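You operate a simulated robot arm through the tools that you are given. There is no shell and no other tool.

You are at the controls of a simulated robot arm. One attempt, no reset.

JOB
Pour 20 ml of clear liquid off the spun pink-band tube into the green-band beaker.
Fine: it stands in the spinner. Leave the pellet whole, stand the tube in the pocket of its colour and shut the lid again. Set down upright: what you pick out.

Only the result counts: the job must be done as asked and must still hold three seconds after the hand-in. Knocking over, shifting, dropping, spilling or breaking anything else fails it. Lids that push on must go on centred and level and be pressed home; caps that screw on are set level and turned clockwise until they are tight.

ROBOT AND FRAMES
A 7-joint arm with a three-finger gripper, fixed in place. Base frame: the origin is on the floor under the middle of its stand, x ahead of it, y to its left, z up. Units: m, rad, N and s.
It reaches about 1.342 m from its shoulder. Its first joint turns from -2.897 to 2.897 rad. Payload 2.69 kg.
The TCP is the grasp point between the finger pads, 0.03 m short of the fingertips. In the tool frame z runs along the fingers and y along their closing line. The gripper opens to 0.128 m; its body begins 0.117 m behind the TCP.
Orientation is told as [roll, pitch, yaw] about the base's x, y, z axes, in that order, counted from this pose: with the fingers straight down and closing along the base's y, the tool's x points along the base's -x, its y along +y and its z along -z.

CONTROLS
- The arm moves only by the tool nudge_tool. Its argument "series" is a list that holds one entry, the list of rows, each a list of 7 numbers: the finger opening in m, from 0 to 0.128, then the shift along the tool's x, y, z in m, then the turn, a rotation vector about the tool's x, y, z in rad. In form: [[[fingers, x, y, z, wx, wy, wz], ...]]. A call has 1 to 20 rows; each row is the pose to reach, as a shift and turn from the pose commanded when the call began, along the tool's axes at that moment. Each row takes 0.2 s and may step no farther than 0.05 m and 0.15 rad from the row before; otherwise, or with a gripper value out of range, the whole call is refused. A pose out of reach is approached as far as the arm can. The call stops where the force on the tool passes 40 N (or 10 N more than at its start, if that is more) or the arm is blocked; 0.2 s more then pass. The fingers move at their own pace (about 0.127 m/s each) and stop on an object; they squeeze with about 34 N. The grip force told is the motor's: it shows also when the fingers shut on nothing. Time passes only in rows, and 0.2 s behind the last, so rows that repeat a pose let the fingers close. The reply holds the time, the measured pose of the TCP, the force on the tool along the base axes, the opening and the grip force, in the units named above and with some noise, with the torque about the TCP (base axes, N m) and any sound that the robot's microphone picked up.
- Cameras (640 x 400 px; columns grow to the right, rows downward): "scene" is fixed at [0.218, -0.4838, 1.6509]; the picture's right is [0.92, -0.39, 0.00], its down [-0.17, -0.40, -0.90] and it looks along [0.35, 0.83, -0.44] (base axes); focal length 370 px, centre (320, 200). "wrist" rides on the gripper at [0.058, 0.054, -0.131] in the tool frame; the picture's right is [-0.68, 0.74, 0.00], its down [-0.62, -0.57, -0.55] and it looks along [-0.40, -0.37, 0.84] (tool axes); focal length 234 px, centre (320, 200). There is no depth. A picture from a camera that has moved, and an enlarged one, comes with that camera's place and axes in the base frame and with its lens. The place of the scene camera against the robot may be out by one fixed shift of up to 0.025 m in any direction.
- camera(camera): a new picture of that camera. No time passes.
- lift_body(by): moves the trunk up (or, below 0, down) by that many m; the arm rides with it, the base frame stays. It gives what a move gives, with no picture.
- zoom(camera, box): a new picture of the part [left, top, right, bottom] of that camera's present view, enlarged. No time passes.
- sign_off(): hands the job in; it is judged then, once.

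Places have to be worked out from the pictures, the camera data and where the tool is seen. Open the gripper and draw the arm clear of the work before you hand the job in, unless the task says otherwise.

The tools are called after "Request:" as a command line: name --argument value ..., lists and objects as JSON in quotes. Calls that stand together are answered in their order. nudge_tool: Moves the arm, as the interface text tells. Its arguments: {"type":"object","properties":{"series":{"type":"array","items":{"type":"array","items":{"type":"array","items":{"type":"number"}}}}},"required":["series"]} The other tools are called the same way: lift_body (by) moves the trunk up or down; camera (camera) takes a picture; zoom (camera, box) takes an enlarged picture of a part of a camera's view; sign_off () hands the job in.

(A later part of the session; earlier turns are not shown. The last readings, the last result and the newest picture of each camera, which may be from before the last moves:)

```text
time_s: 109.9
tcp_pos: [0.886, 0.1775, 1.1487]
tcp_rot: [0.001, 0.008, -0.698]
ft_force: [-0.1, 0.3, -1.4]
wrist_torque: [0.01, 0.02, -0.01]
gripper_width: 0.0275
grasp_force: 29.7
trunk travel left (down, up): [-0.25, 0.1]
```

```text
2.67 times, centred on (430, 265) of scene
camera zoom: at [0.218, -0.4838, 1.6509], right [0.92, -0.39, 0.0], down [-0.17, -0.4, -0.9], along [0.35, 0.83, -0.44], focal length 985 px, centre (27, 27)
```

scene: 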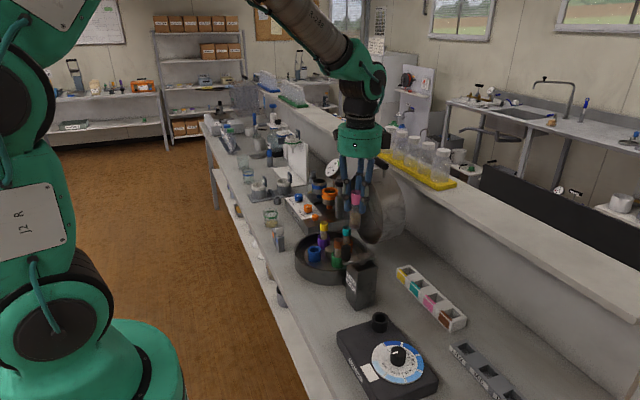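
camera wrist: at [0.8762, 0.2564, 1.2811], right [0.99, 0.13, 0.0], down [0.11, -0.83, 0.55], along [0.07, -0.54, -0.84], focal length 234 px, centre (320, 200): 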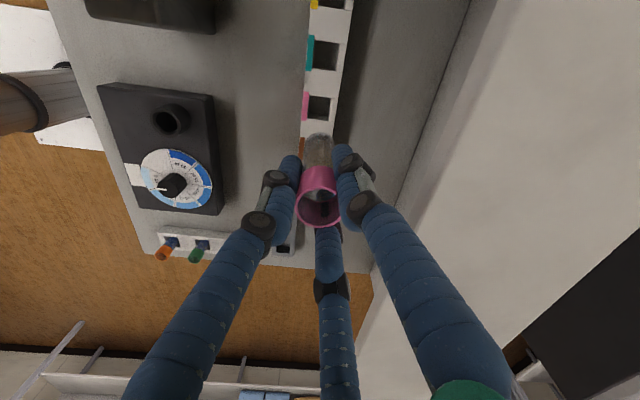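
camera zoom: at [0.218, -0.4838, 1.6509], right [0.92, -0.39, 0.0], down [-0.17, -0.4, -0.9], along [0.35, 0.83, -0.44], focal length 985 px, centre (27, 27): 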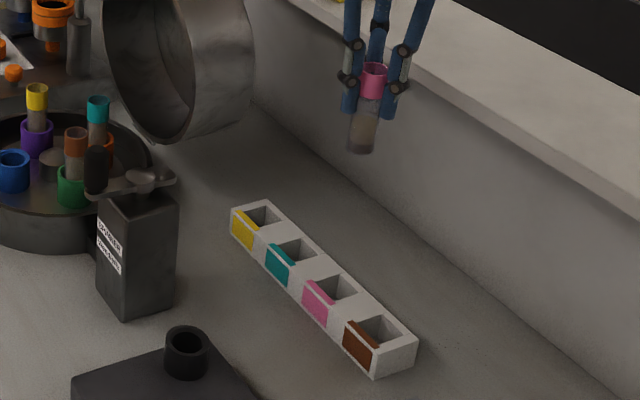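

The pink pocket is visible just ahead of the tube in the wrist view. I zoom to refine its place.

Request:
zoom --camera "wrist" --box '[285, 80, 355, 135]'

Request:
zoom --camera "wrist" --box '[260, 90, 380, 240]'

```text
7.27 times, centred on (320, 108) of wrist
camera zoom: at [0.8762, 0.2564, 1.2811], right [0.99, 0.13, 0.0], down [0.11, -0.83, 0.55], along [0.07, -0.54, -0.84], focal length 1703 px, centre (320, 873)
```

zoom: 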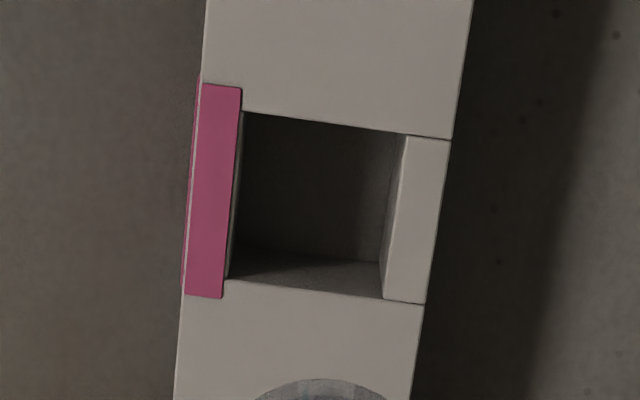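

```text
2.67 times, centred on (320, 165) of wrist
camera zoom: at [0.8762, 0.2564, 1.2811], right [0.99, 0.13, 0.0], down [0.11, -0.83, 0.55], along [0.07, -0.54, -0.84], focal length 624 px, centre (320, 293)
```

zoom: 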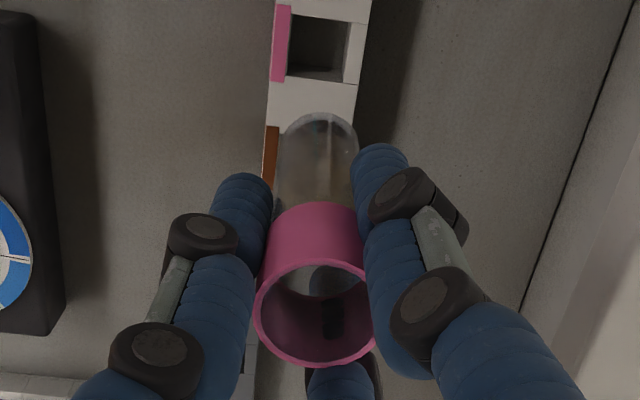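

Triangulated: pocket centre (0.885, 0.177), rack top z≈0.891, opening ≈0.036 m, and the tube is almost exactly above it. I descend to just above the pocket.

Request:
nudge_tool --series '[[[0.02, 0.0002, -0.0004, 0.008, 0, 0, 0], [0.02, 0.0007, -0.0012, 0.028, 0, 0, 0], [0.02, 0.0007, -0.0012, 0.053, 0, 0, 0], [0.02, 0.0007, -0.0012, 0.08, 0, 0, 0], [0.02, 0.0007, -0.0012, 0.105, 0, 0, 0], [0.02, 0.0007, -0.0012, 0.125, 0, 0, 0], [0.02, 0.0007, -0.0012, 0.14, 0, 0, 0], [0.02, 0.0007, -0.0012, 0.147, 0, 0, 0], [0.02, 0.0007, -0.0012, 0.147, 0, 0, 0]]]'

Request:
zoom --camera "wrist" --box '[260, 90, 380, 240]'

Request:
zoom --camera "scene" --box '[395, 245, 475, 335]'

```text
time_s: 111.9
tcp_pos: [0.8835, 0.1751, 1.0006]
tcp_rot: [0.0, 0.007, -0.698]
ft_force: [-0.2, -0.5, -0.3]
wrist_torque: [0.01, 0.04, -0.01]
gripper_width: 0.0272
grasp_force: 30.2
trunk travel left (down, up): [-0.25, 0.1]
```

```text
2.67 times, centred on (320, 165) of wrist
camera zoom: at [0.8735, 0.2542, 1.1322], right [0.99, 0.13, 0.0], down [0.11, -0.83, 0.55], along [0.07, -0.54, -0.84], focal length 624 px, centre (320, 293)
```

zoom: 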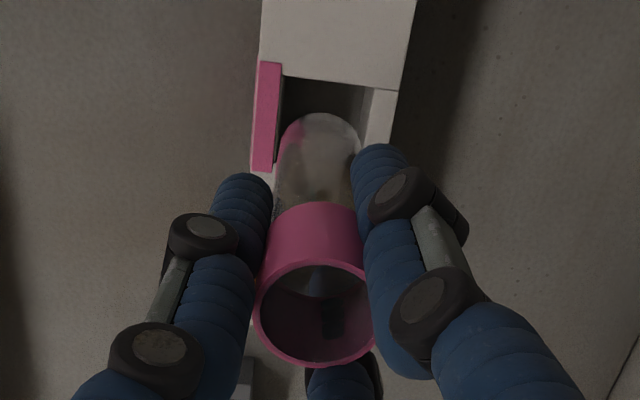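

```text
4.44 times, centred on (435, 290) of scene
camera zoom: at [0.218, -0.4838, 1.6509], right [0.92, -0.39, 0.0], down [-0.17, -0.4, -0.9], along [0.35, 0.83, -0.44], focal length 1642 px, centre (-191, -200)
```

zoom: 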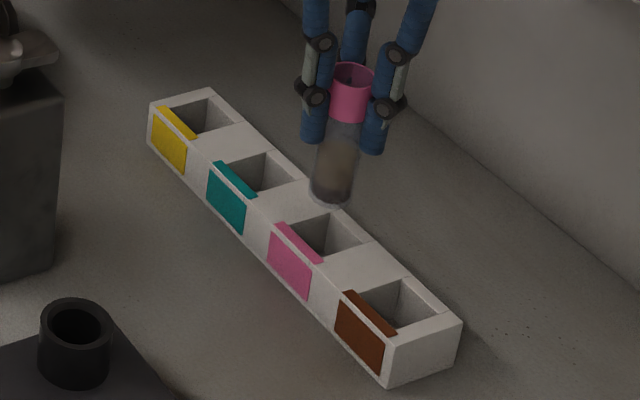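

The tube's bottom sits just above the opening, offset ~2 mm. I correct that and lower into the pocket in small steps.

Request:
nudge_tool --series '[[[0.02, 0.0003, 0.0022, 0.006, 0, 0, 0], [0.02, 0.0003, 0.0022, 0.014, 0, 0, 0], [0.02, 0.0003, 0.0022, 0.022, 0, 0, 0], [0.02, 0.0003, 0.0022, 0.03, 0, 0, 0], [0.02, 0.0003, 0.0022, 0.038, 0, 0, 0], [0.02, 0.0003, 0.0022, 0.044, 0, 0, 0], [0.02, 0.0003, 0.0022, 0.044, 0, 0, 0]]]'

Request:
zoom --camera "wrist" --box '[260, 90, 380, 240]'

Request:
zoom --camera "scene" --box '[395, 245, 475, 335]'

```text
time_s: 113.5
tcp_pos: [0.8869, 0.177, 0.9608]
tcp_rot: [0.002, 0.002, -0.698]
ft_force: [4.7, 1.5, 25.2]
wrist_torque: [0.45, -0.3, -0.03]
gripper_width: 0.0274
grasp_force: 30.2
trunk travel left (down, up): [-0.25, 0.1]
```

```text
2.67 times, centred on (320, 165) of wrist
camera zoom: at [0.8752, 0.2559, 1.0929], right [0.99, 0.13, 0.0], down [0.11, -0.83, 0.54], along [0.07, -0.54, -0.84], focal length 624 px, centre (320, 293)
```

zoom: 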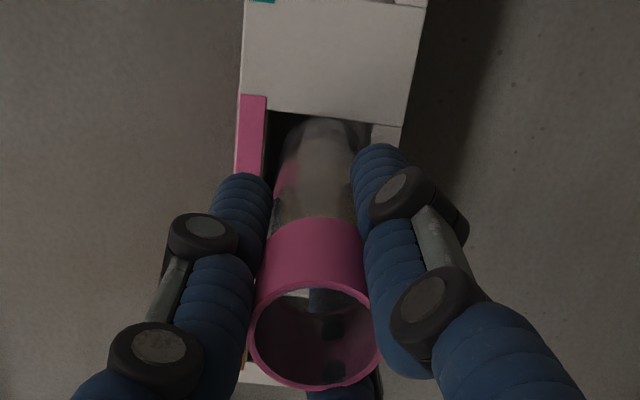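

```text
4.44 times, centred on (435, 290) of scene
camera zoom: at [0.218, -0.4838, 1.6509], right [0.92, -0.39, 0.0], down [-0.17, -0.4, -0.9], along [0.35, 0.83, -0.44], focal length 1642 px, centre (-191, -200)
```

zoom: 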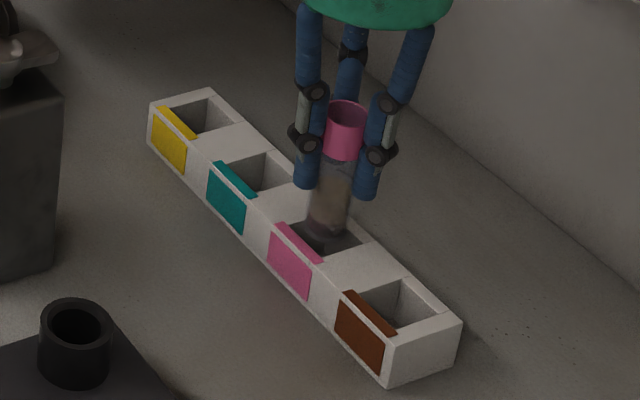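

The tube met resistance (25 N) and slid about 1 cm up in the grip: it is touching the pocket's +x edge. The opening's true centre reads x≈0.8827. I lift 2 cm, shift -4 mm in x, and look again.

Request:
nudge_tool --series '[[[0.02, 0, 0, -0.006, 0, 0, 0], [0.02, 0, 0, -0.014, 0, 0, 0], [0.02, 0.0013, -0.0018, -0.02, 0, 0, 0], [0.02, 0.0026, -0.0035, -0.02, 0, 0, 0], [0.02, 0.0026, -0.0035, -0.02, 0, 0, 0]]]'

Request:
zoom --camera "wrist" --box '[270, 90, 370, 180]'

Request:
zoom --camera "scene" --box '[415, 260, 455, 310]'

```text
time_s: 114.7
tcp_pos: [0.8802, 0.1749, 0.9779]
tcp_rot: [-0.003, 0.008, -0.699]
ft_force: [-0.3, 0.2, -0.4]
wrist_torque: [-0.03, -0.01, 0.02]
gripper_width: 0.0274
grasp_force: 30.3
trunk travel left (down, up): [-0.25, 0.1]
```

```text
4.44 times, centred on (320, 135) of wrist
camera zoom: at [0.87, 0.2541, 1.1098], right [0.99, 0.13, -0.01], down [0.11, -0.83, 0.55], along [0.07, -0.54, -0.84], focal length 1041 px, centre (320, 489)
```

zoom: 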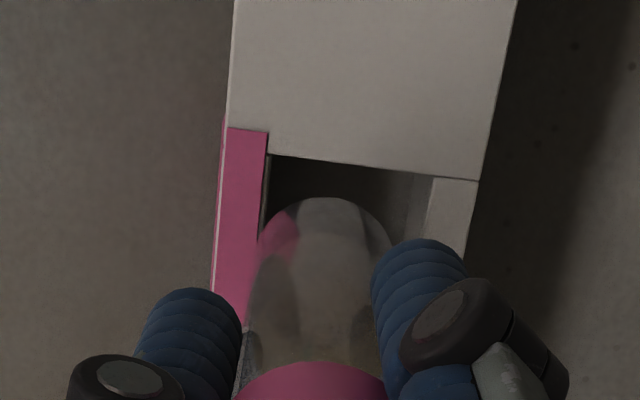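

```text
8.00 times, centred on (435, 285) of scene
camera zoom: at [0.218, -0.4838, 1.6509], right [0.92, -0.39, 0.0], down [-0.17, -0.4, -0.9], along [0.35, 0.83, -0.44], focal length 2956 px, centre (-600, -480)
```

zoom: 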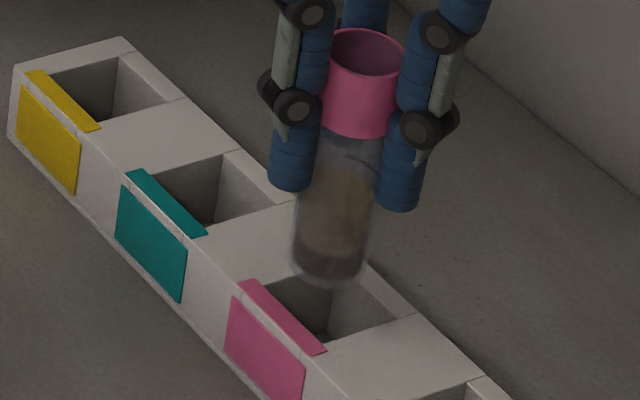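

Now the tube is about 3.3 mm to the -x side of the opening's centre. I correct by +3.3 mm and lower in small steps, watching the force.

Request:
nudge_tool --series '[[[0.02, -0.0025, 0.0021, 0.0, 0, 0, 0], [0.02, -0.0025, 0.0021, 0.004, 0, 0, 0], [0.02, -0.0025, 0.0021, 0.009, 0, 0, 0], [0.02, -0.0025, 0.0021, 0.014, 0, 0, 0], [0.02, -0.0025, 0.0021, 0.018, 0, 0, 0], [0.02, -0.0025, 0.0021, 0.018, 0, 0, 0]]]'

Request:
zoom --camera "wrist" --box '[270, 90, 370, 180]'

Request:
zoom --camera "scene" --box '[415, 260, 455, 310]'

```text
time_s: 116.1
tcp_pos: [0.884, 0.1782, 0.9614]
tcp_rot: [-0.001, 0.005, -0.7]
ft_force: [-0.1, -1.5, 7.9]
wrist_torque: [0.04, 0.05, 0.0]
gripper_width: 0.0274
grasp_force: 29.7
trunk travel left (down, up): [-0.25, 0.1]
```

```text
4.44 times, centred on (320, 135) of wrist
camera zoom: at [0.8735, 0.2561, 1.093], right [0.99, 0.13, 0.0], down [0.11, -0.83, 0.55], along [0.07, -0.54, -0.84], focal length 1041 px, centre (320, 489)
```

zoom: 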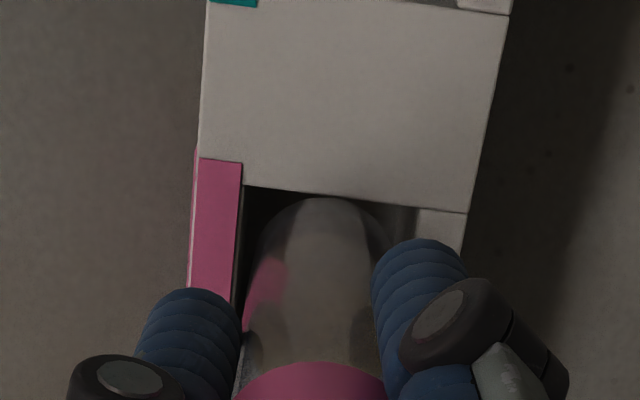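

```text
8.00 times, centred on (435, 285) of scene
camera zoom: at [0.218, -0.4838, 1.6509], right [0.92, -0.39, 0.0], down [-0.17, -0.4, -0.9], along [0.35, 0.83, -0.44], focal length 2956 px, centre (-600, -480)
```

zoom: 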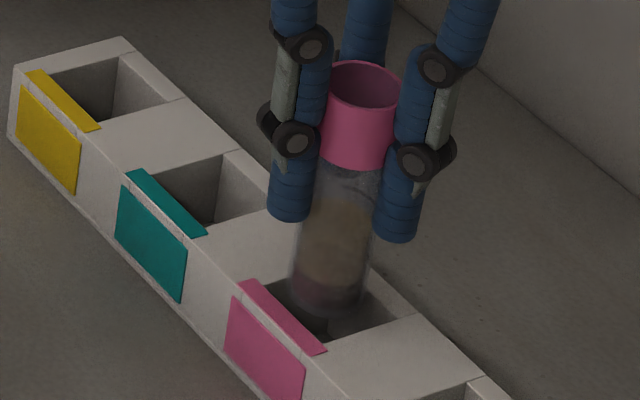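

There is contact again at the same height, and in the scene view the tube sits about 3 mm too far toward +y. I lift 1 cm, shift (+1, -2.5) mm and try again.

Request:
nudge_tool --series '[[[0.02, 0, 0, -0.006, 0, 0, 0], [0.02, 0, 0, -0.01, 0, 0, 0], [0.02, -0.0024, -0.0013, -0.01, 0, 0, 0], [0.02, -0.0024, -0.0013, -0.005, 0, 0, 0], [0.02, -0.0024, -0.0013, 0.0, 0, 0, 0], [0.02, -0.0024, -0.0013, 0.005, 0, 0, 0], [0.02, -0.0024, -0.0013, 0.005, 0, 0, 0]]]'

Request:
zoom --camera "wrist" --box '[270, 90, 370, 180]'

Request:
zoom --camera "scene" --box '[422, 270, 450, 310]'

```text
time_s: 117.7
tcp_pos: [0.885, 0.1736, 0.9553]
tcp_rot: [-0.001, 0.006, -0.697]
ft_force: [-0.2, 0.1, -0.4]
wrist_torque: [0.02, 0.01, 0.03]
gripper_width: 0.0275
grasp_force: 30.0
trunk travel left (down, up): [-0.25, 0.1]
```

```text
4.44 times, centred on (320, 135) of wrist
camera zoom: at [0.8753, 0.2529, 1.0863], right [0.99, 0.13, -0.01], down [0.11, -0.83, 0.55], along [0.07, -0.54, -0.84], focal length 1041 px, centre (320, 489)
```

zoom: 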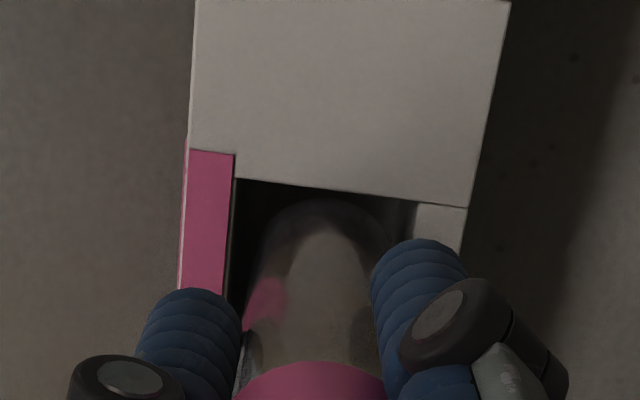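

```text
10.00 times, centred on (436, 290) of scene
camera zoom: at [0.218, -0.4838, 1.6509], right [0.92, -0.39, 0.0], down [-0.17, -0.4, -0.9], along [0.35, 0.83, -0.44], focal length 3695 px, centre (-840, -700)
```

zoom: 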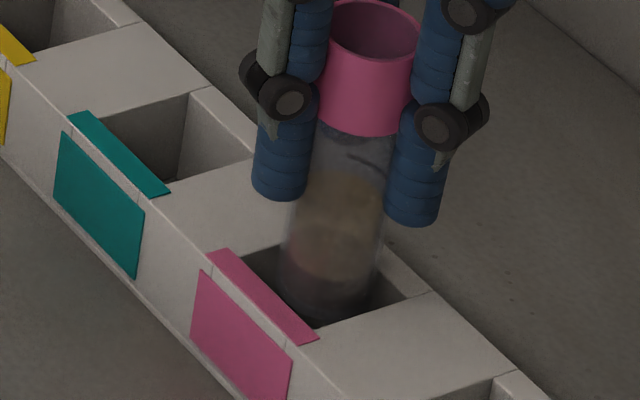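

No resistance now: the tube is entering the pocket. I keep lowering in small steps until it touches the floor.

Request:
nudge_tool --series '[[[0.02, 0, 0, 0.004, 0, 0, 0], [0.02, 0, 0, 0.008, 0, 0, 0], [0.02, 0, 0, 0.012, 0, 0, 0], [0.02, 0, 0, 0.012, 0, 0, 0]]]'

```text
time_s: 118.7
tcp_pos: [0.886, 0.1738, 0.9437]
tcp_rot: [0.0, 0.009, -0.698]
ft_force: [0.2, -0.5, -1.5]
wrist_torque: [-0.02, 0.01, 0.0]
gripper_width: 0.0273
grasp_force: 29.7
trunk travel left (down, up): [-0.25, 0.1]
```

Still free. I continue down.

Request:
nudge_tool --series '[[[0.02, 0, 0, 0.003, 0, 0, 0], [0.02, 0, 0, 0.006, 0, 0, 0], [0.02, 0, 0, 0.009, 0, 0, 0], [0.02, 0, 0, 0.009, 0, 0, 0]]]'

Request:
zoom --camera "scene" --box '[422, 270, 450, 310]'

```text
time_s: 119.7
tcp_pos: [0.8862, 0.1718, 0.9328]
tcp_rot: [-0.001, 0.006, -0.698]
ft_force: [0.4, -0.1, -0.8]
wrist_torque: [0.01, -0.02, -0.01]
gripper_width: 0.0272
grasp_force: 29.5
trunk travel left (down, up): [-0.25, 0.1]
```

```text
10.00 times, centred on (436, 290) of scene
camera zoom: at [0.218, -0.4838, 1.6509], right [0.92, -0.39, 0.0], down [-0.17, -0.4, -0.9], along [0.35, 0.83, -0.44], focal length 3695 px, centre (-840, -700)
```

zoom: 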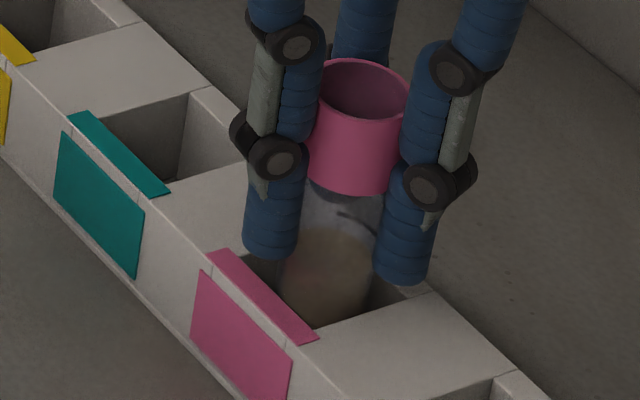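

Nearly in, with the fingertips about 1 cm above the rack. I lower a few more millimetres in tiny steps to find the floor.

Request:
nudge_tool --series '[[[0.02, 0, 0, 0.002, 0, 0, 0], [0.02, 0, 0, 0.004, 0, 0, 0], [0.02, 0, 0, 0.006, 0, 0, 0], [0.02, 0, 0, 0.006, 0, 0, 0]]]'

Request:
zoom --camera "scene" --box '[422, 270, 450, 310]'

Request:
zoom --camera "wrist" --box '[260, 90, 380, 240]'

```text
time_s: 120.7
tcp_pos: [0.8857, 0.1721, 0.9274]
tcp_rot: [-0.002, 0.007, -0.697]
ft_force: [0.0, 0.4, -0.4]
wrist_torque: [-0.02, 0.04, -0.02]
gripper_width: 0.0273
grasp_force: 29.7
trunk travel left (down, up): [-0.25, 0.1]
```

```text
10.00 times, centred on (436, 290) of scene
camera zoom: at [0.218, -0.4838, 1.6509], right [0.92, -0.39, 0.0], down [-0.17, -0.4, -0.9], along [0.35, 0.83, -0.44], focal length 3695 px, centre (-840, -700)
```

zoom: 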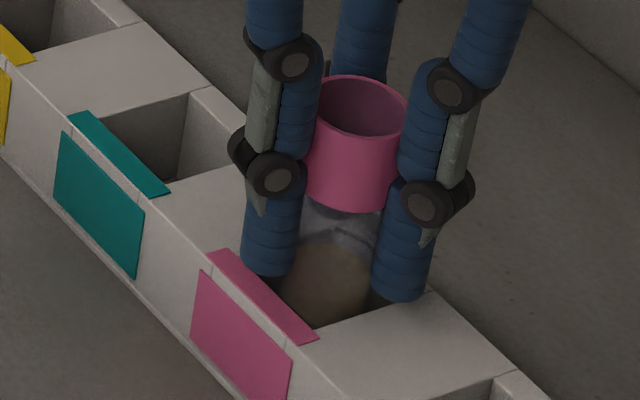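

```text
2.67 times, centred on (320, 165) of wrist
camera zoom: at [0.8745, 0.2518, 1.0593], right [0.99, 0.13, -0.01], down [0.11, -0.83, 0.55], along [0.07, -0.54, -0.84], focal length 624 px, centre (320, 293)
```

zoom: 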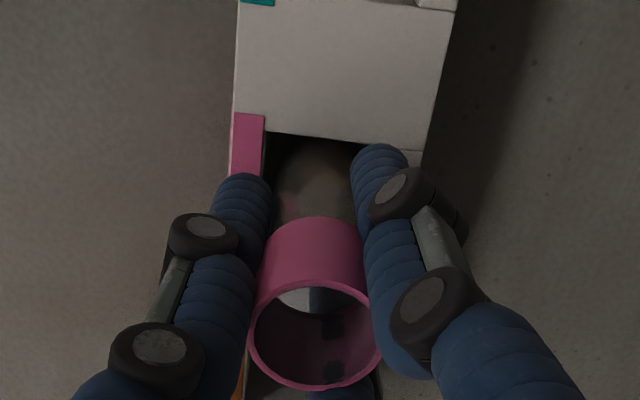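

Still no floor contact; the fingertips are about 6 mm above the rack. I lower 4 mm more in 1 mm steps.

Request:
nudge_tool --series '[[[0.02, 0, 0, 0.001, 0, 0, 0], [0.02, 0, 0, 0.002, 0, 0, 0], [0.02, 0, 0, 0.003, 0, 0, 0], [0.02, 0, 0, 0.004, 0, 0, 0], [0.02, 0, 0, 0.004, 0, 0, 0]]]'

```text
time_s: 121.9
tcp_pos: [0.8853, 0.1731, 0.9271]
tcp_rot: [0.002, 0.003, -0.698]
ft_force: [-0.5, 0.0, 20.7]
wrist_torque: [-0.26, 0.16, 0.01]
gripper_width: 0.0274
grasp_force: 30.4
trunk travel left (down, up): [-0.25, 0.1]
```

Contact with 21 N: the tube has reached the floor. I ease up 2.5 mm to relieve the force and open the fingers.

Request:
nudge_tool --series '[[[0.02, 0, 0, -0.0015, 0, 0, 0], [0.02, 0, 0, -0.0025, 0, 0, 0], [0.026, 0, 0, -0.0025, 0, 0, 0], [0.03, 0, 0, -0.0025, 0, 0, 0], [0.036, 0, 0, -0.0025, 0, 0, 0], [0.044, 0, 0, -0.0025, 0, 0, 0], [0.052, 0, 0, -0.0025, 0, 0, 0], [0.056, 0, 0, -0.0025, 0, 0, 0], [0.056, 0, 0, -0.0025, 0, 0, 0]]]'

Request:
zoom --camera "scene" --box '[422, 265, 450, 310]'

Request:
zoom --camera "wrist" --box '[240, 90, 400, 260]'

```text
time_s: 123.9
tcp_pos: [0.8857, 0.1729, 0.9283]
tcp_rot: [-0.001, 0.005, -0.697]
ft_force: [0.2, 0.4, 0.4]
wrist_torque: [0.0, 0.01, 0.0]
gripper_width: 0.0563
grasp_force: 0.0
trunk travel left (down, up): [-0.25, 0.1]
```

```text
8.89 times, centred on (436, 288) of scene
camera zoom: at [0.218, -0.4838, 1.6509], right [0.92, -0.39, 0.0], down [-0.17, -0.4, -0.9], along [0.35, 0.83, -0.44], focal length 3285 px, centre (-711, -578)
```

zoom: 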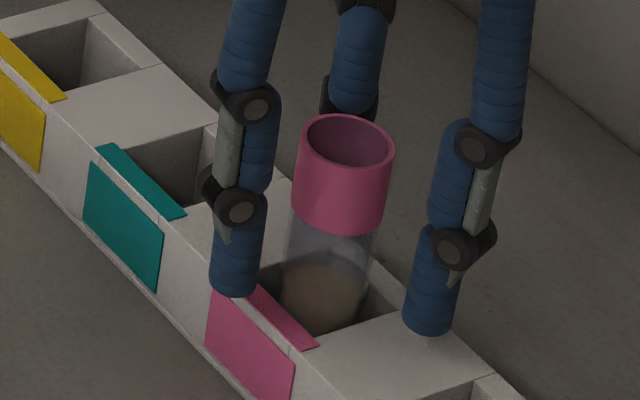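

```text
2.35 times, centred on (320, 175) of wrist
camera zoom: at [0.8746, 0.2523, 1.0585], right [0.99, 0.13, -0.01], down [0.11, -0.83, 0.55], along [0.07, -0.54, -0.84], focal length 551 px, centre (320, 259)
```

zoom: 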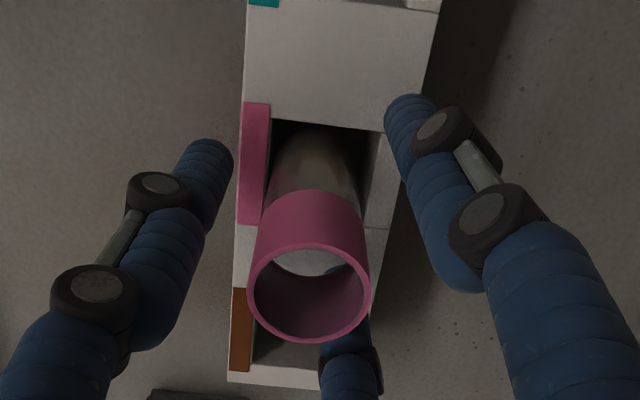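

The tube stands upright in the pink pocket, released. I lift the hand straight up, clear of it.

Request:
nudge_tool --series '[[[0.06, 0, 0, -0.01, 0, 0, 0], [0.06, 0, 0, -0.03, 0, 0, 0], [0.06, 0, 0, -0.055, 0, 0, 0], [0.06, 0, 0, -0.085, 0, 0, 0], [0.06, 0, 0, -0.12, 0, 0, 0], [0.06, 0, 0, -0.16, 0, 0, 0], [0.06, 0, 0, -0.2, 0, 0, 0], [0.06, 0, 0, -0.24, 0, 0, 0], [0.06, 0, 0, -0.27, 0, 0, 0]]]'

Request:
zoom --camera "scene" --box '[390, 240, 480, 340]'

Request:
camera --camera "wrist"

Request:
camera --camera "scene"

```text
time_s: 125.9
tcp_pos: [0.8862, 0.1713, 1.1987]
tcp_rot: [-0.001, 0.007, -0.699]
ft_force: [-0.7, 0.2, -0.1]
wrist_torque: [0.01, -0.02, 0.01]
gripper_width: 0.06
grasp_force: 0.0
trunk travel left (down, up): [-0.25, 0.1]
```

```text
4.00 times, centred on (435, 290) of scene
camera zoom: at [0.218, -0.4838, 1.6509], right [0.92, -0.39, 0.0], down [-0.17, -0.4, -0.9], along [0.35, 0.83, -0.44], focal length 1478 px, centre (-140, -160)
```

zoom: 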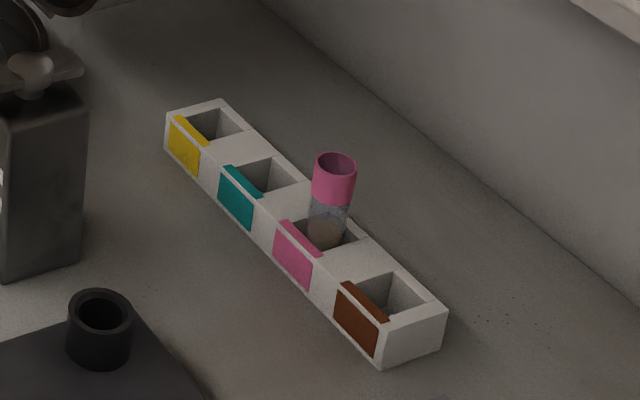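

```text
taken
camera wrist: at [0.8755, 0.2508, 1.3294], right [0.99, 0.13, -0.01], down [0.11, -0.83, 0.55], along [0.07, -0.54, -0.84], focal length 234 px, centre (320, 200)
```

wrist: 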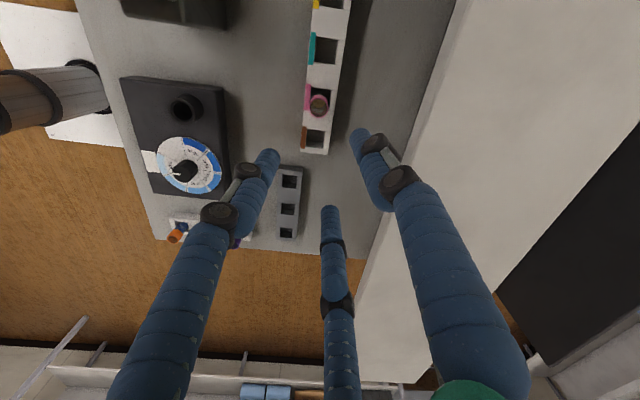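

```text
taken
```

scene: 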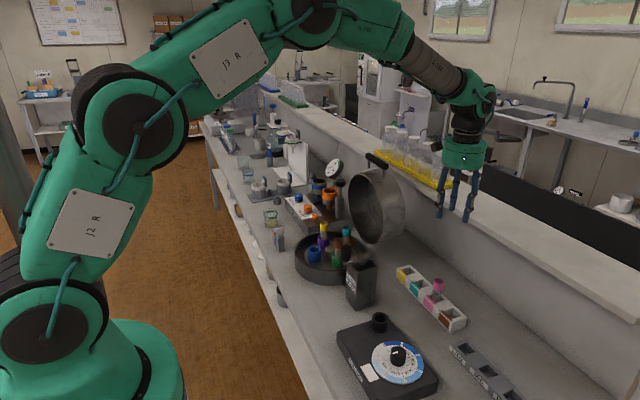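

The tube stands in the pink pocket. Next is the lid: I rise and move to a point above the bar, turning back to the earlier yaw.

Request:
nudge_tool --series '[[[0.06, 0.0262, -0.001, -0.03, 0, 0, 0.06], [0.06, 0.0525, -0.002, -0.06, 0, 0, 0.12], [0.06, 0.0788, -0.003, -0.09, 0, 0, 0.18], [0.06, 0.105, -0.004, -0.12, 0, 0, 0.25], [0.06, 0.1313, -0.005, -0.145, 0, 0, 0.32], [0.06, 0.1576, -0.006, -0.165, 0, 0, 0.38], [0.06, 0.1838, -0.007, -0.178, 0, 0, 0.44], [0.06, 0.2101, -0.008, -0.181, 0, 0, 0.5]]]'

Request:
camera --camera "wrist"

```text
time_s: 127.7
tcp_pos: [0.7195, 0.301, 1.3817]
tcp_rot: [-0.003, 0.004, -1.199]
ft_force: [-0.2, 0.2, -0.2]
wrist_torque: [0.02, 0.01, -0.01]
gripper_width: 0.06
grasp_force: 0.0
trunk travel left (down, up): [-0.25, 0.1]
```

```text
taken
camera wrist: at [0.7484, 0.3758, 1.5128], right [0.93, -0.36, -0.01], down [-0.3, -0.78, 0.55], along [-0.2, -0.51, -0.84], focal length 234 px, centre (320, 200)
```

wrist: 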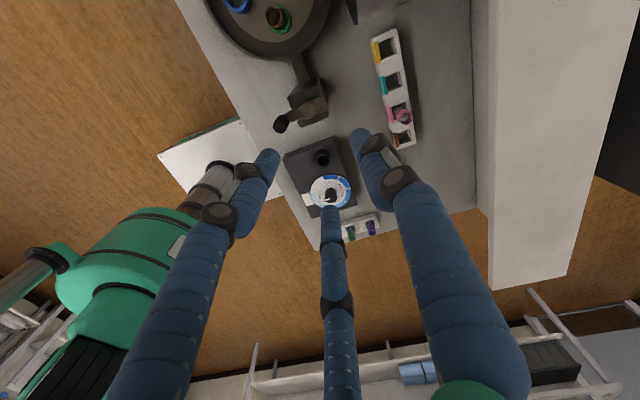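

Now I go above the bar at the pose I used before (0.8426, 0.5125, ~1.36).

Request:
nudge_tool --series '[[[0.06, 0.022, 0.0274, 0, -0.009, 0, 0.052], [0.06, 0.0435, 0.0547, 0, -0.018, 0, 0.105], [0.06, 0.0653, 0.0821, 0, -0.027, 0, 0.157], [0.06, 0.0871, 0.1094, 0.005, -0.037, 0, 0.21], [0.06, 0.1089, 0.1368, 0.01, -0.046, 0, 0.262], [0.06, 0.1306, 0.1641, 0.015, -0.055, 0, 0.315], [0.056, 0.1524, 0.1915, 0.02, -0.064, 0, 0.367], [0.056, 0.1524, 0.1915, 0.02, -0.064, 0, 0.367]]]'

Request:
camera --camera "wrist"

Request:
zoom --camera "scene" --box '[320, 110, 440, 250]'

```text
time_s: 129.5
tcp_pos: [0.8406, 0.5157, 1.3591]
tcp_rot: [0.058, 0.017, -1.566]
ft_force: [0.1, 0.3, 0.4]
wrist_torque: [-0.02, 0.01, 0.0]
gripper_width: 0.056
grasp_force: 0.0
trunk travel left (down, up): [-0.25, 0.1]
```

```text
taken
camera wrist: at [0.8855, 0.5729, 1.4934], right [0.74, -0.67, 0.03], down [-0.59, -0.63, 0.51], along [-0.32, -0.39, -0.86], focal length 234 px, centre (320, 200)
```

wrist: 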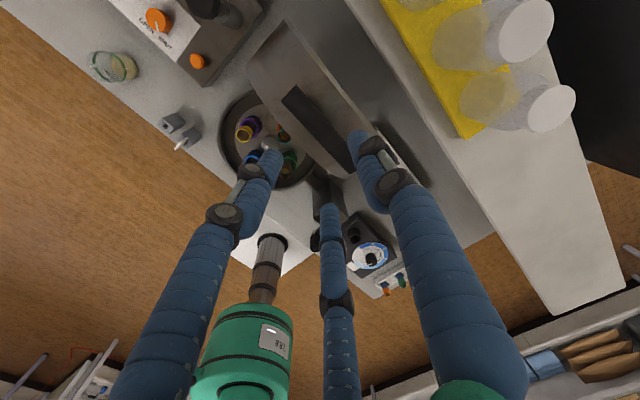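

```text
2.86 times, centred on (380, 180) of scene
camera zoom: at [0.218, -0.4838, 1.6509], right [0.92, -0.39, 0.0], down [-0.17, -0.4, -0.9], along [0.35, 0.83, -0.44], focal length 1056 px, centre (149, 257)
```

zoom: 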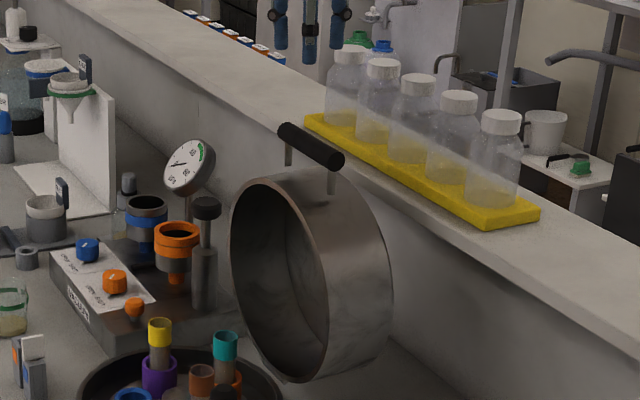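

The lid stands as left. I zoom in on the bar in the wrist view for alignment.

Request:
zoom --camera "wrist" --box '[260, 70, 400, 190]'

```text
3.33 times, centred on (330, 130) of wrist
camera zoom: at [0.8855, 0.5729, 1.4934], right [0.74, -0.67, 0.03], down [-0.59, -0.63, 0.51], along [-0.32, -0.39, -0.86], focal length 781 px, centre (287, 433)
```

zoom: 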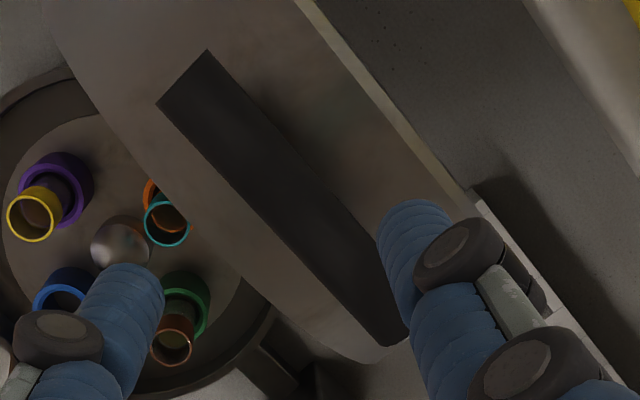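

The bar is at x≈0.847, y 0.46–0.57, in line with the open fingers. I descend around it with the opening at 0.056.

Request:
nudge_tool --series '[[[0.056, -0.0005, -0.0015, 0.026, 0, 0, 0], [0.056, -0.001, -0.003, 0.052, 0, 0, 0], [0.056, -0.0014, -0.0044, 0.075, 0, 0, 0]]]'

Request:
camera --camera "wrist"

Request:
zoom --camera "scene" --box '[330, 110, 420, 200]'

```text
time_s: 130.3
tcp_pos: [0.8423, 0.5114, 1.2834]
tcp_rot: [0.057, 0.015, -1.566]
ft_force: [0.7, -0.2, 0.1]
wrist_torque: [-0.02, 0.02, 0.01]
gripper_width: 0.0562
grasp_force: 0.0
trunk travel left (down, up): [-0.25, 0.1]
```

```text
taken
camera wrist: at [0.8869, 0.5682, 1.4178], right [0.74, -0.67, 0.03], down [-0.59, -0.63, 0.51], along [-0.32, -0.39, -0.86], focal length 234 px, centre (320, 200)
```

wrist: 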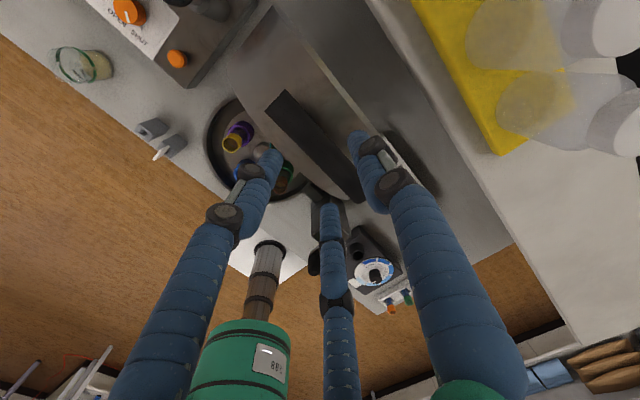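

```text
4.44 times, centred on (375, 155) of scene
camera zoom: at [0.218, -0.4838, 1.6509], right [0.92, -0.39, 0.0], down [-0.17, -0.4, -0.9], along [0.35, 0.83, -0.44], focal length 1642 px, centre (76, 400)
```

zoom: 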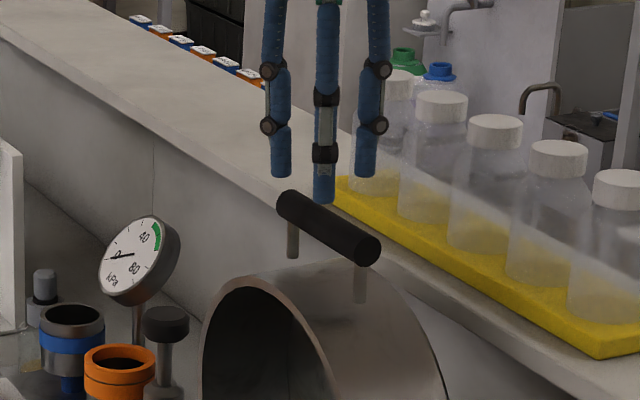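

The bar lies between the single finger and the pair as before. I descend the remaining 6.3 cm.

Request:
nudge_tool --series '[[[0.056, -0.0003, -0.0012, 0.02, 0, 0, 0], [0.056, -0.0006, -0.0024, 0.042, 0, 0, 0], [0.056, -0.001, -0.0036, 0.063, 0, 0, 0], [0.056, -0.001, -0.0036, 0.063, 0, 0, 0]]]'

Request:
camera --camera "wrist"

Request:
zoom --camera "scene" --box '[330, 110, 420, 200]'

```text
time_s: 131.3
tcp_pos: [0.8441, 0.51, 1.2218]
tcp_rot: [0.058, 0.013, -1.565]
ft_force: [0.2, -0.3, 0.6]
wrist_torque: [0.0, 0.0, -0.02]
gripper_width: 0.0561
grasp_force: 0.1
trunk travel left (down, up): [-0.25, 0.1]
```

```text
taken
camera wrist: at [0.8888, 0.5679, 1.3561], right [0.74, -0.67, 0.03], down [-0.59, -0.63, 0.51], along [-0.32, -0.39, -0.86], focal length 234 px, centre (320, 200)
```

wrist: 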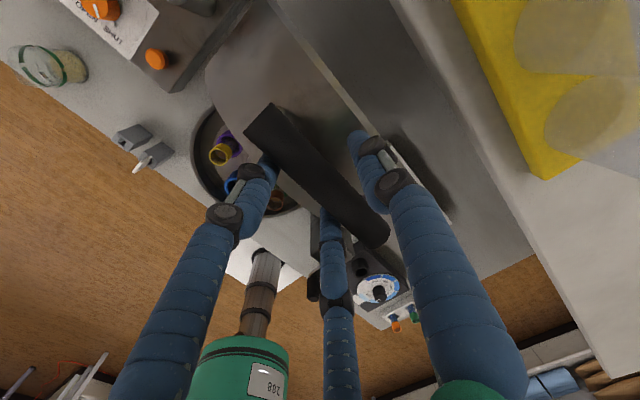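

```text
4.44 times, centred on (375, 155) of scene
camera zoom: at [0.218, -0.4838, 1.6509], right [0.92, -0.39, 0.0], down [-0.17, -0.4, -0.9], along [0.35, 0.83, -0.44], focal length 1642 px, centre (76, 400)
```

zoom: 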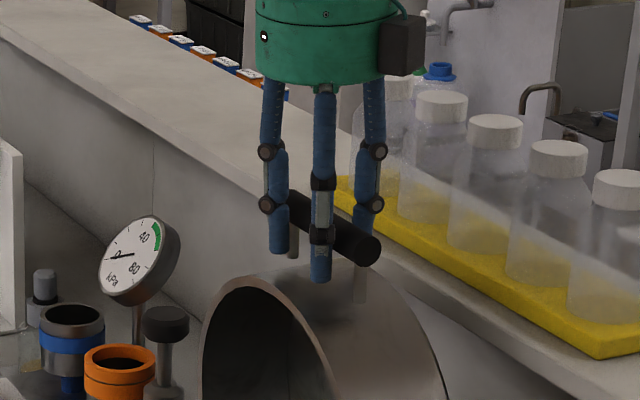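

The bar is enclosed. I close the fingers on it.

Request:
nudge_tool --series '[[[0.048, 0, 0, 0, 0, 0, 0], [0.042, 0, 0, 0, 0, 0, 0], [0.038, 0, 0, 0, 0, 0, 0], [0.034, 0, 0, 0, 0, 0, 0], [0.03, 0, 0, 0, 0, 0, 0], [0.03, 0, 0, 0, 0, 0, 0]]]'

```text
time_s: 132.7
tcp_pos: [0.8415, 0.5097, 1.2217]
tcp_rot: [0.055, 0.015, -1.565]
ft_force: [-11.1, -9.4, -3.4]
wrist_torque: [0.05, 0.02, -0.1]
gripper_width: 0.038
grasp_force: 5.7
trunk travel left (down, up): [-0.25, 0.1]
```

Contact at width 0.038. I squeeze fully, easing a little toward -x.

Request:
nudge_tool --series '[[[0.02, 0, -0.0015, 0, 0, 0, 0], [0.01, 0, -0.0015, 0, 0, 0, 0], [0.0, 0, -0.0015, 0, 0, 0, 0], [0.0, 0, -0.0015, 0, 0, 0, 0]]]'

```text
time_s: 133.7
tcp_pos: [0.843, 0.5087, 1.2222]
tcp_rot: [0.056, 0.016, -1.566]
ft_force: [-5.3, -20.7, -7.0]
wrist_torque: [-0.1, 0.02, -0.5]
gripper_width: 0.035
grasp_force: 45.3
trunk travel left (down, up): [-0.25, 0.1]
```

Firm grip. I begin to swing the lid back along the recorded arc in small steps, watching forces.

Request:
nudge_tool --series '[[[0.0, -0.002, -0.0203, -0.0023, 0, 0, 0], [0.0, -0.002, -0.0392, -0.0033, 0, 0, 0], [0.0, -0.002, -0.0582, -0.004, 0, 0, 0], [0.0, -0.002, -0.0772, -0.0033, 0, 0, 0]]]'

```text
time_s: 134.7
tcp_pos: [0.7673, 0.5088, 1.219]
tcp_rot: [0.056, 0.014, -1.565]
ft_force: [4.6, -17.4, -21.2]
wrist_torque: [-0.08, -0.73, -0.51]
gripper_width: 0.039
grasp_force: 45.2
trunk travel left (down, up): [-0.25, 0.1]
```

The lid follows; there is some inward and -y pull, so I tighten the arc by about 3 mm, ease 2 mm in y and continue.

Request:
nudge_tool --series '[[[0.0, -0.001, -0.0194, 0.0052, 0, 0, 0], [0.0, -0.002, -0.0381, 0.0079, 0, 0, 0], [0.0, -0.002, -0.0566, 0.0122, 0, 0, 0], [0.0, -0.002, -0.0749, 0.0177, 0, 0, 0]]]'

Request:
zoom --camera "scene" --box '[260, 110, 440, 270]'

```text
time_s: 135.7
tcp_pos: [0.6925, 0.509, 1.1966]
tcp_rot: [0.056, 0.014, -1.564]
ft_force: [9.4, 4.6, -14.4]
wrist_torque: [0.59, -0.73, -0.46]
gripper_width: 0.0418
grasp_force: 45.2
trunk travel left (down, up): [-0.25, 0.1]
```

```text
2.50 times, centred on (350, 190) of scene
camera zoom: at [0.218, -0.4838, 1.6509], right [0.92, -0.39, 0.0], down [-0.17, -0.4, -0.9], along [0.35, 0.83, -0.44], focal length 924 px, centre (245, 225)
```

zoom: 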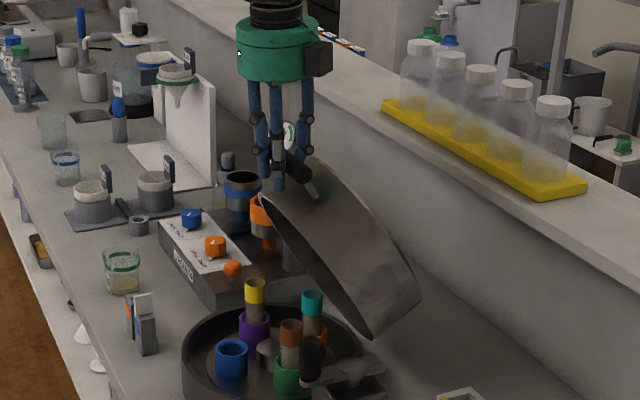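

The grip width is creeping up (0.042), so I check where the bar sits between the fingers.

Request:
camera --camera "wrist"

Request:
zoom --camera "wrist" --box '[230, 80, 420, 250]'

Request:
zoom --camera "scene" --box '[315, 140, 365, 200]'

```text
taken
camera wrist: at [0.738, 0.567, 1.3305], right [0.74, -0.67, 0.03], down [-0.59, -0.63, 0.51], along [-0.32, -0.39, -0.86], focal length 234 px, centre (320, 200)
```

wrist: 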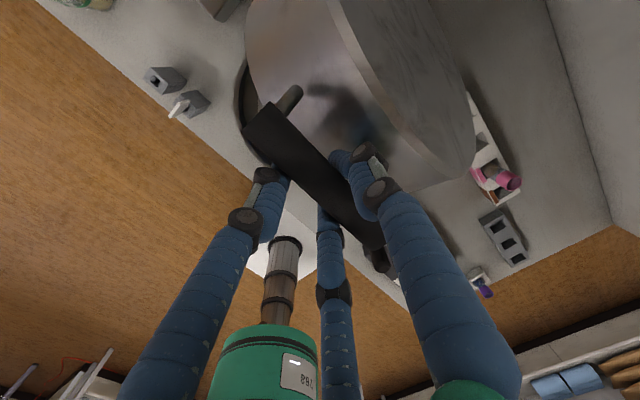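

```text
2.35 times, centred on (325, 165) of wrist
camera zoom: at [0.738, 0.567, 1.3305], right [0.74, -0.67, 0.03], down [-0.59, -0.63, 0.51], along [-0.32, -0.39, -0.86], focal length 551 px, centre (308, 282)
```

zoom: 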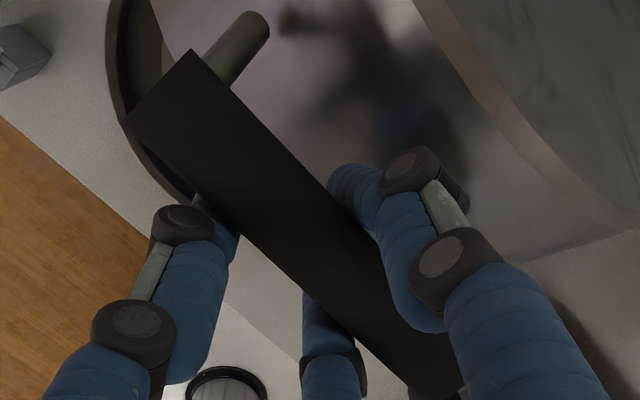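

```text
6.67 times, centred on (340, 170) of scene
camera zoom: at [0.218, -0.4838, 1.6509], right [0.92, -0.39, 0.0], down [-0.17, -0.4, -0.9], along [0.35, 0.83, -0.44], focal length 2464 px, centre (187, 400)
```

zoom: 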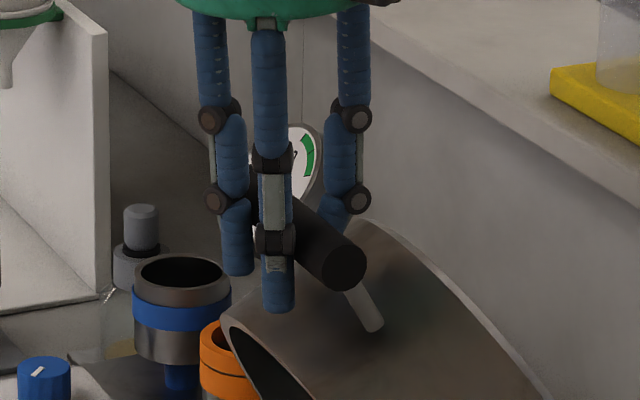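

The bar sits about 1.8 cm toward the palm from the grasp point (it slid there during opening) but is well captured. I refit the hinge to about (0.831, 0.923) with radius 0.3175 and continue along that arc in small steps.

Request:
nudge_tool --series '[[[0.0, 0, -0.0088, 0.0035, 0, 0, 0], [0.0, 0, -0.0176, 0.0071, 0, 0, 0], [0.0, 0, -0.0262, 0.0112, 0, 0, 0], [0.0, 0, -0.0348, 0.0153, 0, 0, 0]]]'

```text
time_s: 136.7
tcp_pos: [0.6603, 0.5079, 1.178]
tcp_rot: [0.056, 0.015, -1.564]
ft_force: [14.6, 8.5, -19.4]
wrist_torque: [0.49, -0.76, -0.39]
gripper_width: 0.0419
grasp_force: 45.1
trunk travel left (down, up): [-0.25, 0.1]
```

The pull is inward (≈24 N), so I tighten the arc by 4 mm and continue, easing 1 mm in y.

Request:
nudge_tool --series '[[[0.0, 0.001, -0.0075, 0.0064, 0, 0, 0], [0.0, 0.001, -0.0149, 0.0127, 0, 0, 0], [0.0, 0.001, -0.0228, 0.0177, 0, 0, 0], [0.0, 0.001, -0.0306, 0.0227, 0, 0, 0]]]'

Request:
zoom --camera "scene" --box '[260, 130, 400, 270]'

Request:
zoom --camera "wrist" --box '[230, 80, 420, 250]'

```text
time_s: 137.7
tcp_pos: [0.6298, 0.5103, 1.1563]
tcp_rot: [0.058, 0.014, -1.567]
ft_force: [2.3, -2.5, 0.3]
wrist_torque: [0.22, -0.45, -0.22]
gripper_width: 0.0421
grasp_force: 44.9
trunk travel left (down, up): [-0.25, 0.1]
```

```text
2.86 times, centred on (330, 200) of scene
camera zoom: at [0.218, -0.4838, 1.6509], right [0.92, -0.39, 0.0], down [-0.17, -0.4, -0.9], along [0.35, 0.83, -0.44], focal length 1056 px, centre (291, 200)
```

zoom: 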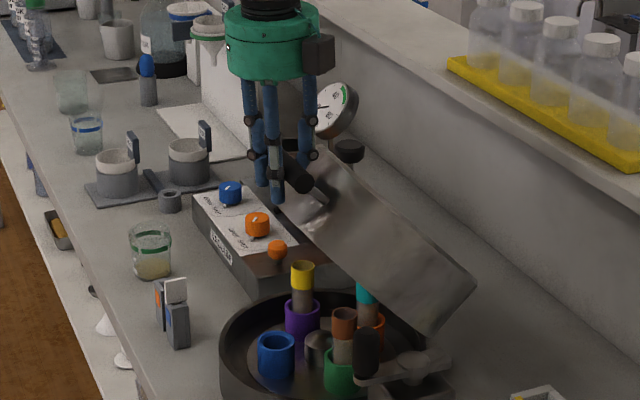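

```text
2.35 times, centred on (325, 165) of wrist
camera zoom: at [0.6736, 0.5668, 1.291], right [0.74, -0.67, 0.03], down [-0.59, -0.63, 0.51], along [-0.32, -0.39, -0.86], focal length 551 px, centre (308, 282)
```

zoom: 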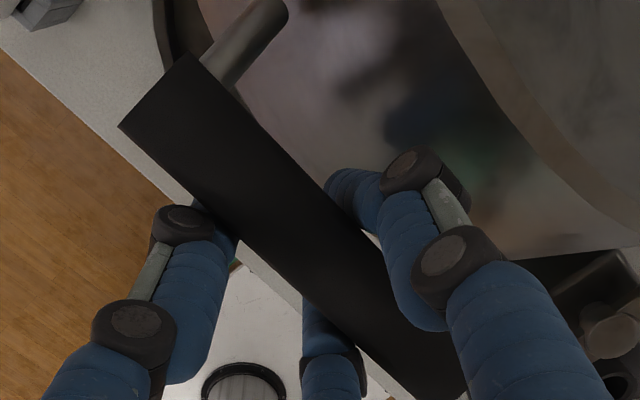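

Forces are near zero now (the inward pull is a wedging effect of the fingers), and the bar is well inside the grip. I continue on the arc.

Request:
nudge_tool --series '[[[0.0, 0, -0.0155, 0.0111, 0, 0, 0], [0.0, 0, -0.0303, 0.0231, 0, 0, 0], [0.0, 0, -0.0443, 0.036, 0, 0, 0], [0.0, 0, -0.0576, 0.0497, 0, 0, 0]]]'

Request:
zoom --camera "scene" --box '[260, 150, 400, 290]'

Request:
zoom --camera "wrist" --box '[230, 80, 420, 250]'

```text
time_s: 138.7
tcp_pos: [0.5743, 0.5083, 1.1]
tcp_rot: [0.055, 0.016, -1.566]
ft_force: [24.2, -11.0, -17.5]
wrist_torque: [0.12, -0.56, -0.23]
gripper_width: 0.0425
grasp_force: 44.9
trunk travel left (down, up): [-0.25, 0.1]
```

```text
2.86 times, centred on (330, 220) of scene
camera zoom: at [0.218, -0.4838, 1.6509], right [0.92, -0.39, 0.0], down [-0.17, -0.4, -0.9], along [0.35, 0.83, -0.44], focal length 1056 px, centre (291, 143)
```

zoom: 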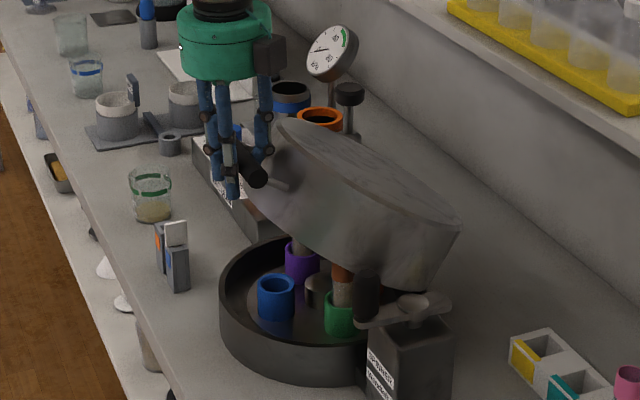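

```text
2.35 times, centred on (325, 165) of wrist
camera zoom: at [0.6191, 0.5668, 1.2354], right [0.74, -0.67, 0.03], down [-0.59, -0.63, 0.51], along [-0.32, -0.39, -0.86], focal length 551 px, centre (308, 282)
```

zoom: 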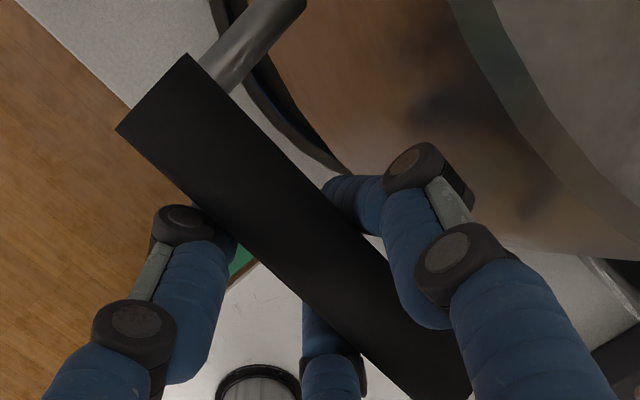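

The bar is stable in the grip; the lid is at about 30°. I relax 4 mm inward and continue lowering.

Request:
nudge_tool --series '[[[0.0, -0.001, -0.0046, 0.0085, 0, 0, 0], [0.0, -0.001, -0.0092, 0.0169, 0, 0, 0], [0.0, -0.001, -0.0149, 0.0245, 0, 0, 0], [0.0, -0.001, -0.0205, 0.032, 0, 0, 0], [0.0, -0.001, -0.0257, 0.0398, 0, 0, 0], [0.0, -0.001, -0.0309, 0.0476, 0, 0, 0]]]'

Request:
zoom --camera "scene" --box '[250, 160, 400, 300]'

```text
time_s: 140.1
tcp_pos: [0.544, 0.509, 1.0538]
tcp_rot: [0.056, 0.014, -1.565]
ft_force: [-7.9, -5.4, 4.3]
wrist_torque: [-0.13, -0.41, -0.34]
gripper_width: 0.0422
grasp_force: 44.9
trunk travel left (down, up): [-0.25, 0.1]
```

```text
2.86 times, centred on (325, 230) of scene
camera zoom: at [0.218, -0.4838, 1.6509], right [0.92, -0.39, 0.0], down [-0.17, -0.4, -0.9], along [0.35, 0.83, -0.44], focal length 1056 px, centre (306, 114)
```

zoom: 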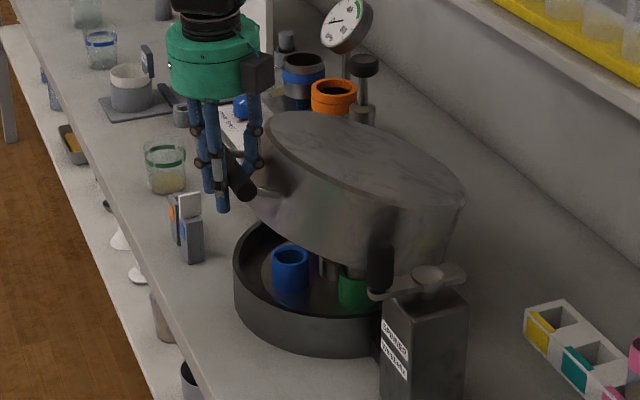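

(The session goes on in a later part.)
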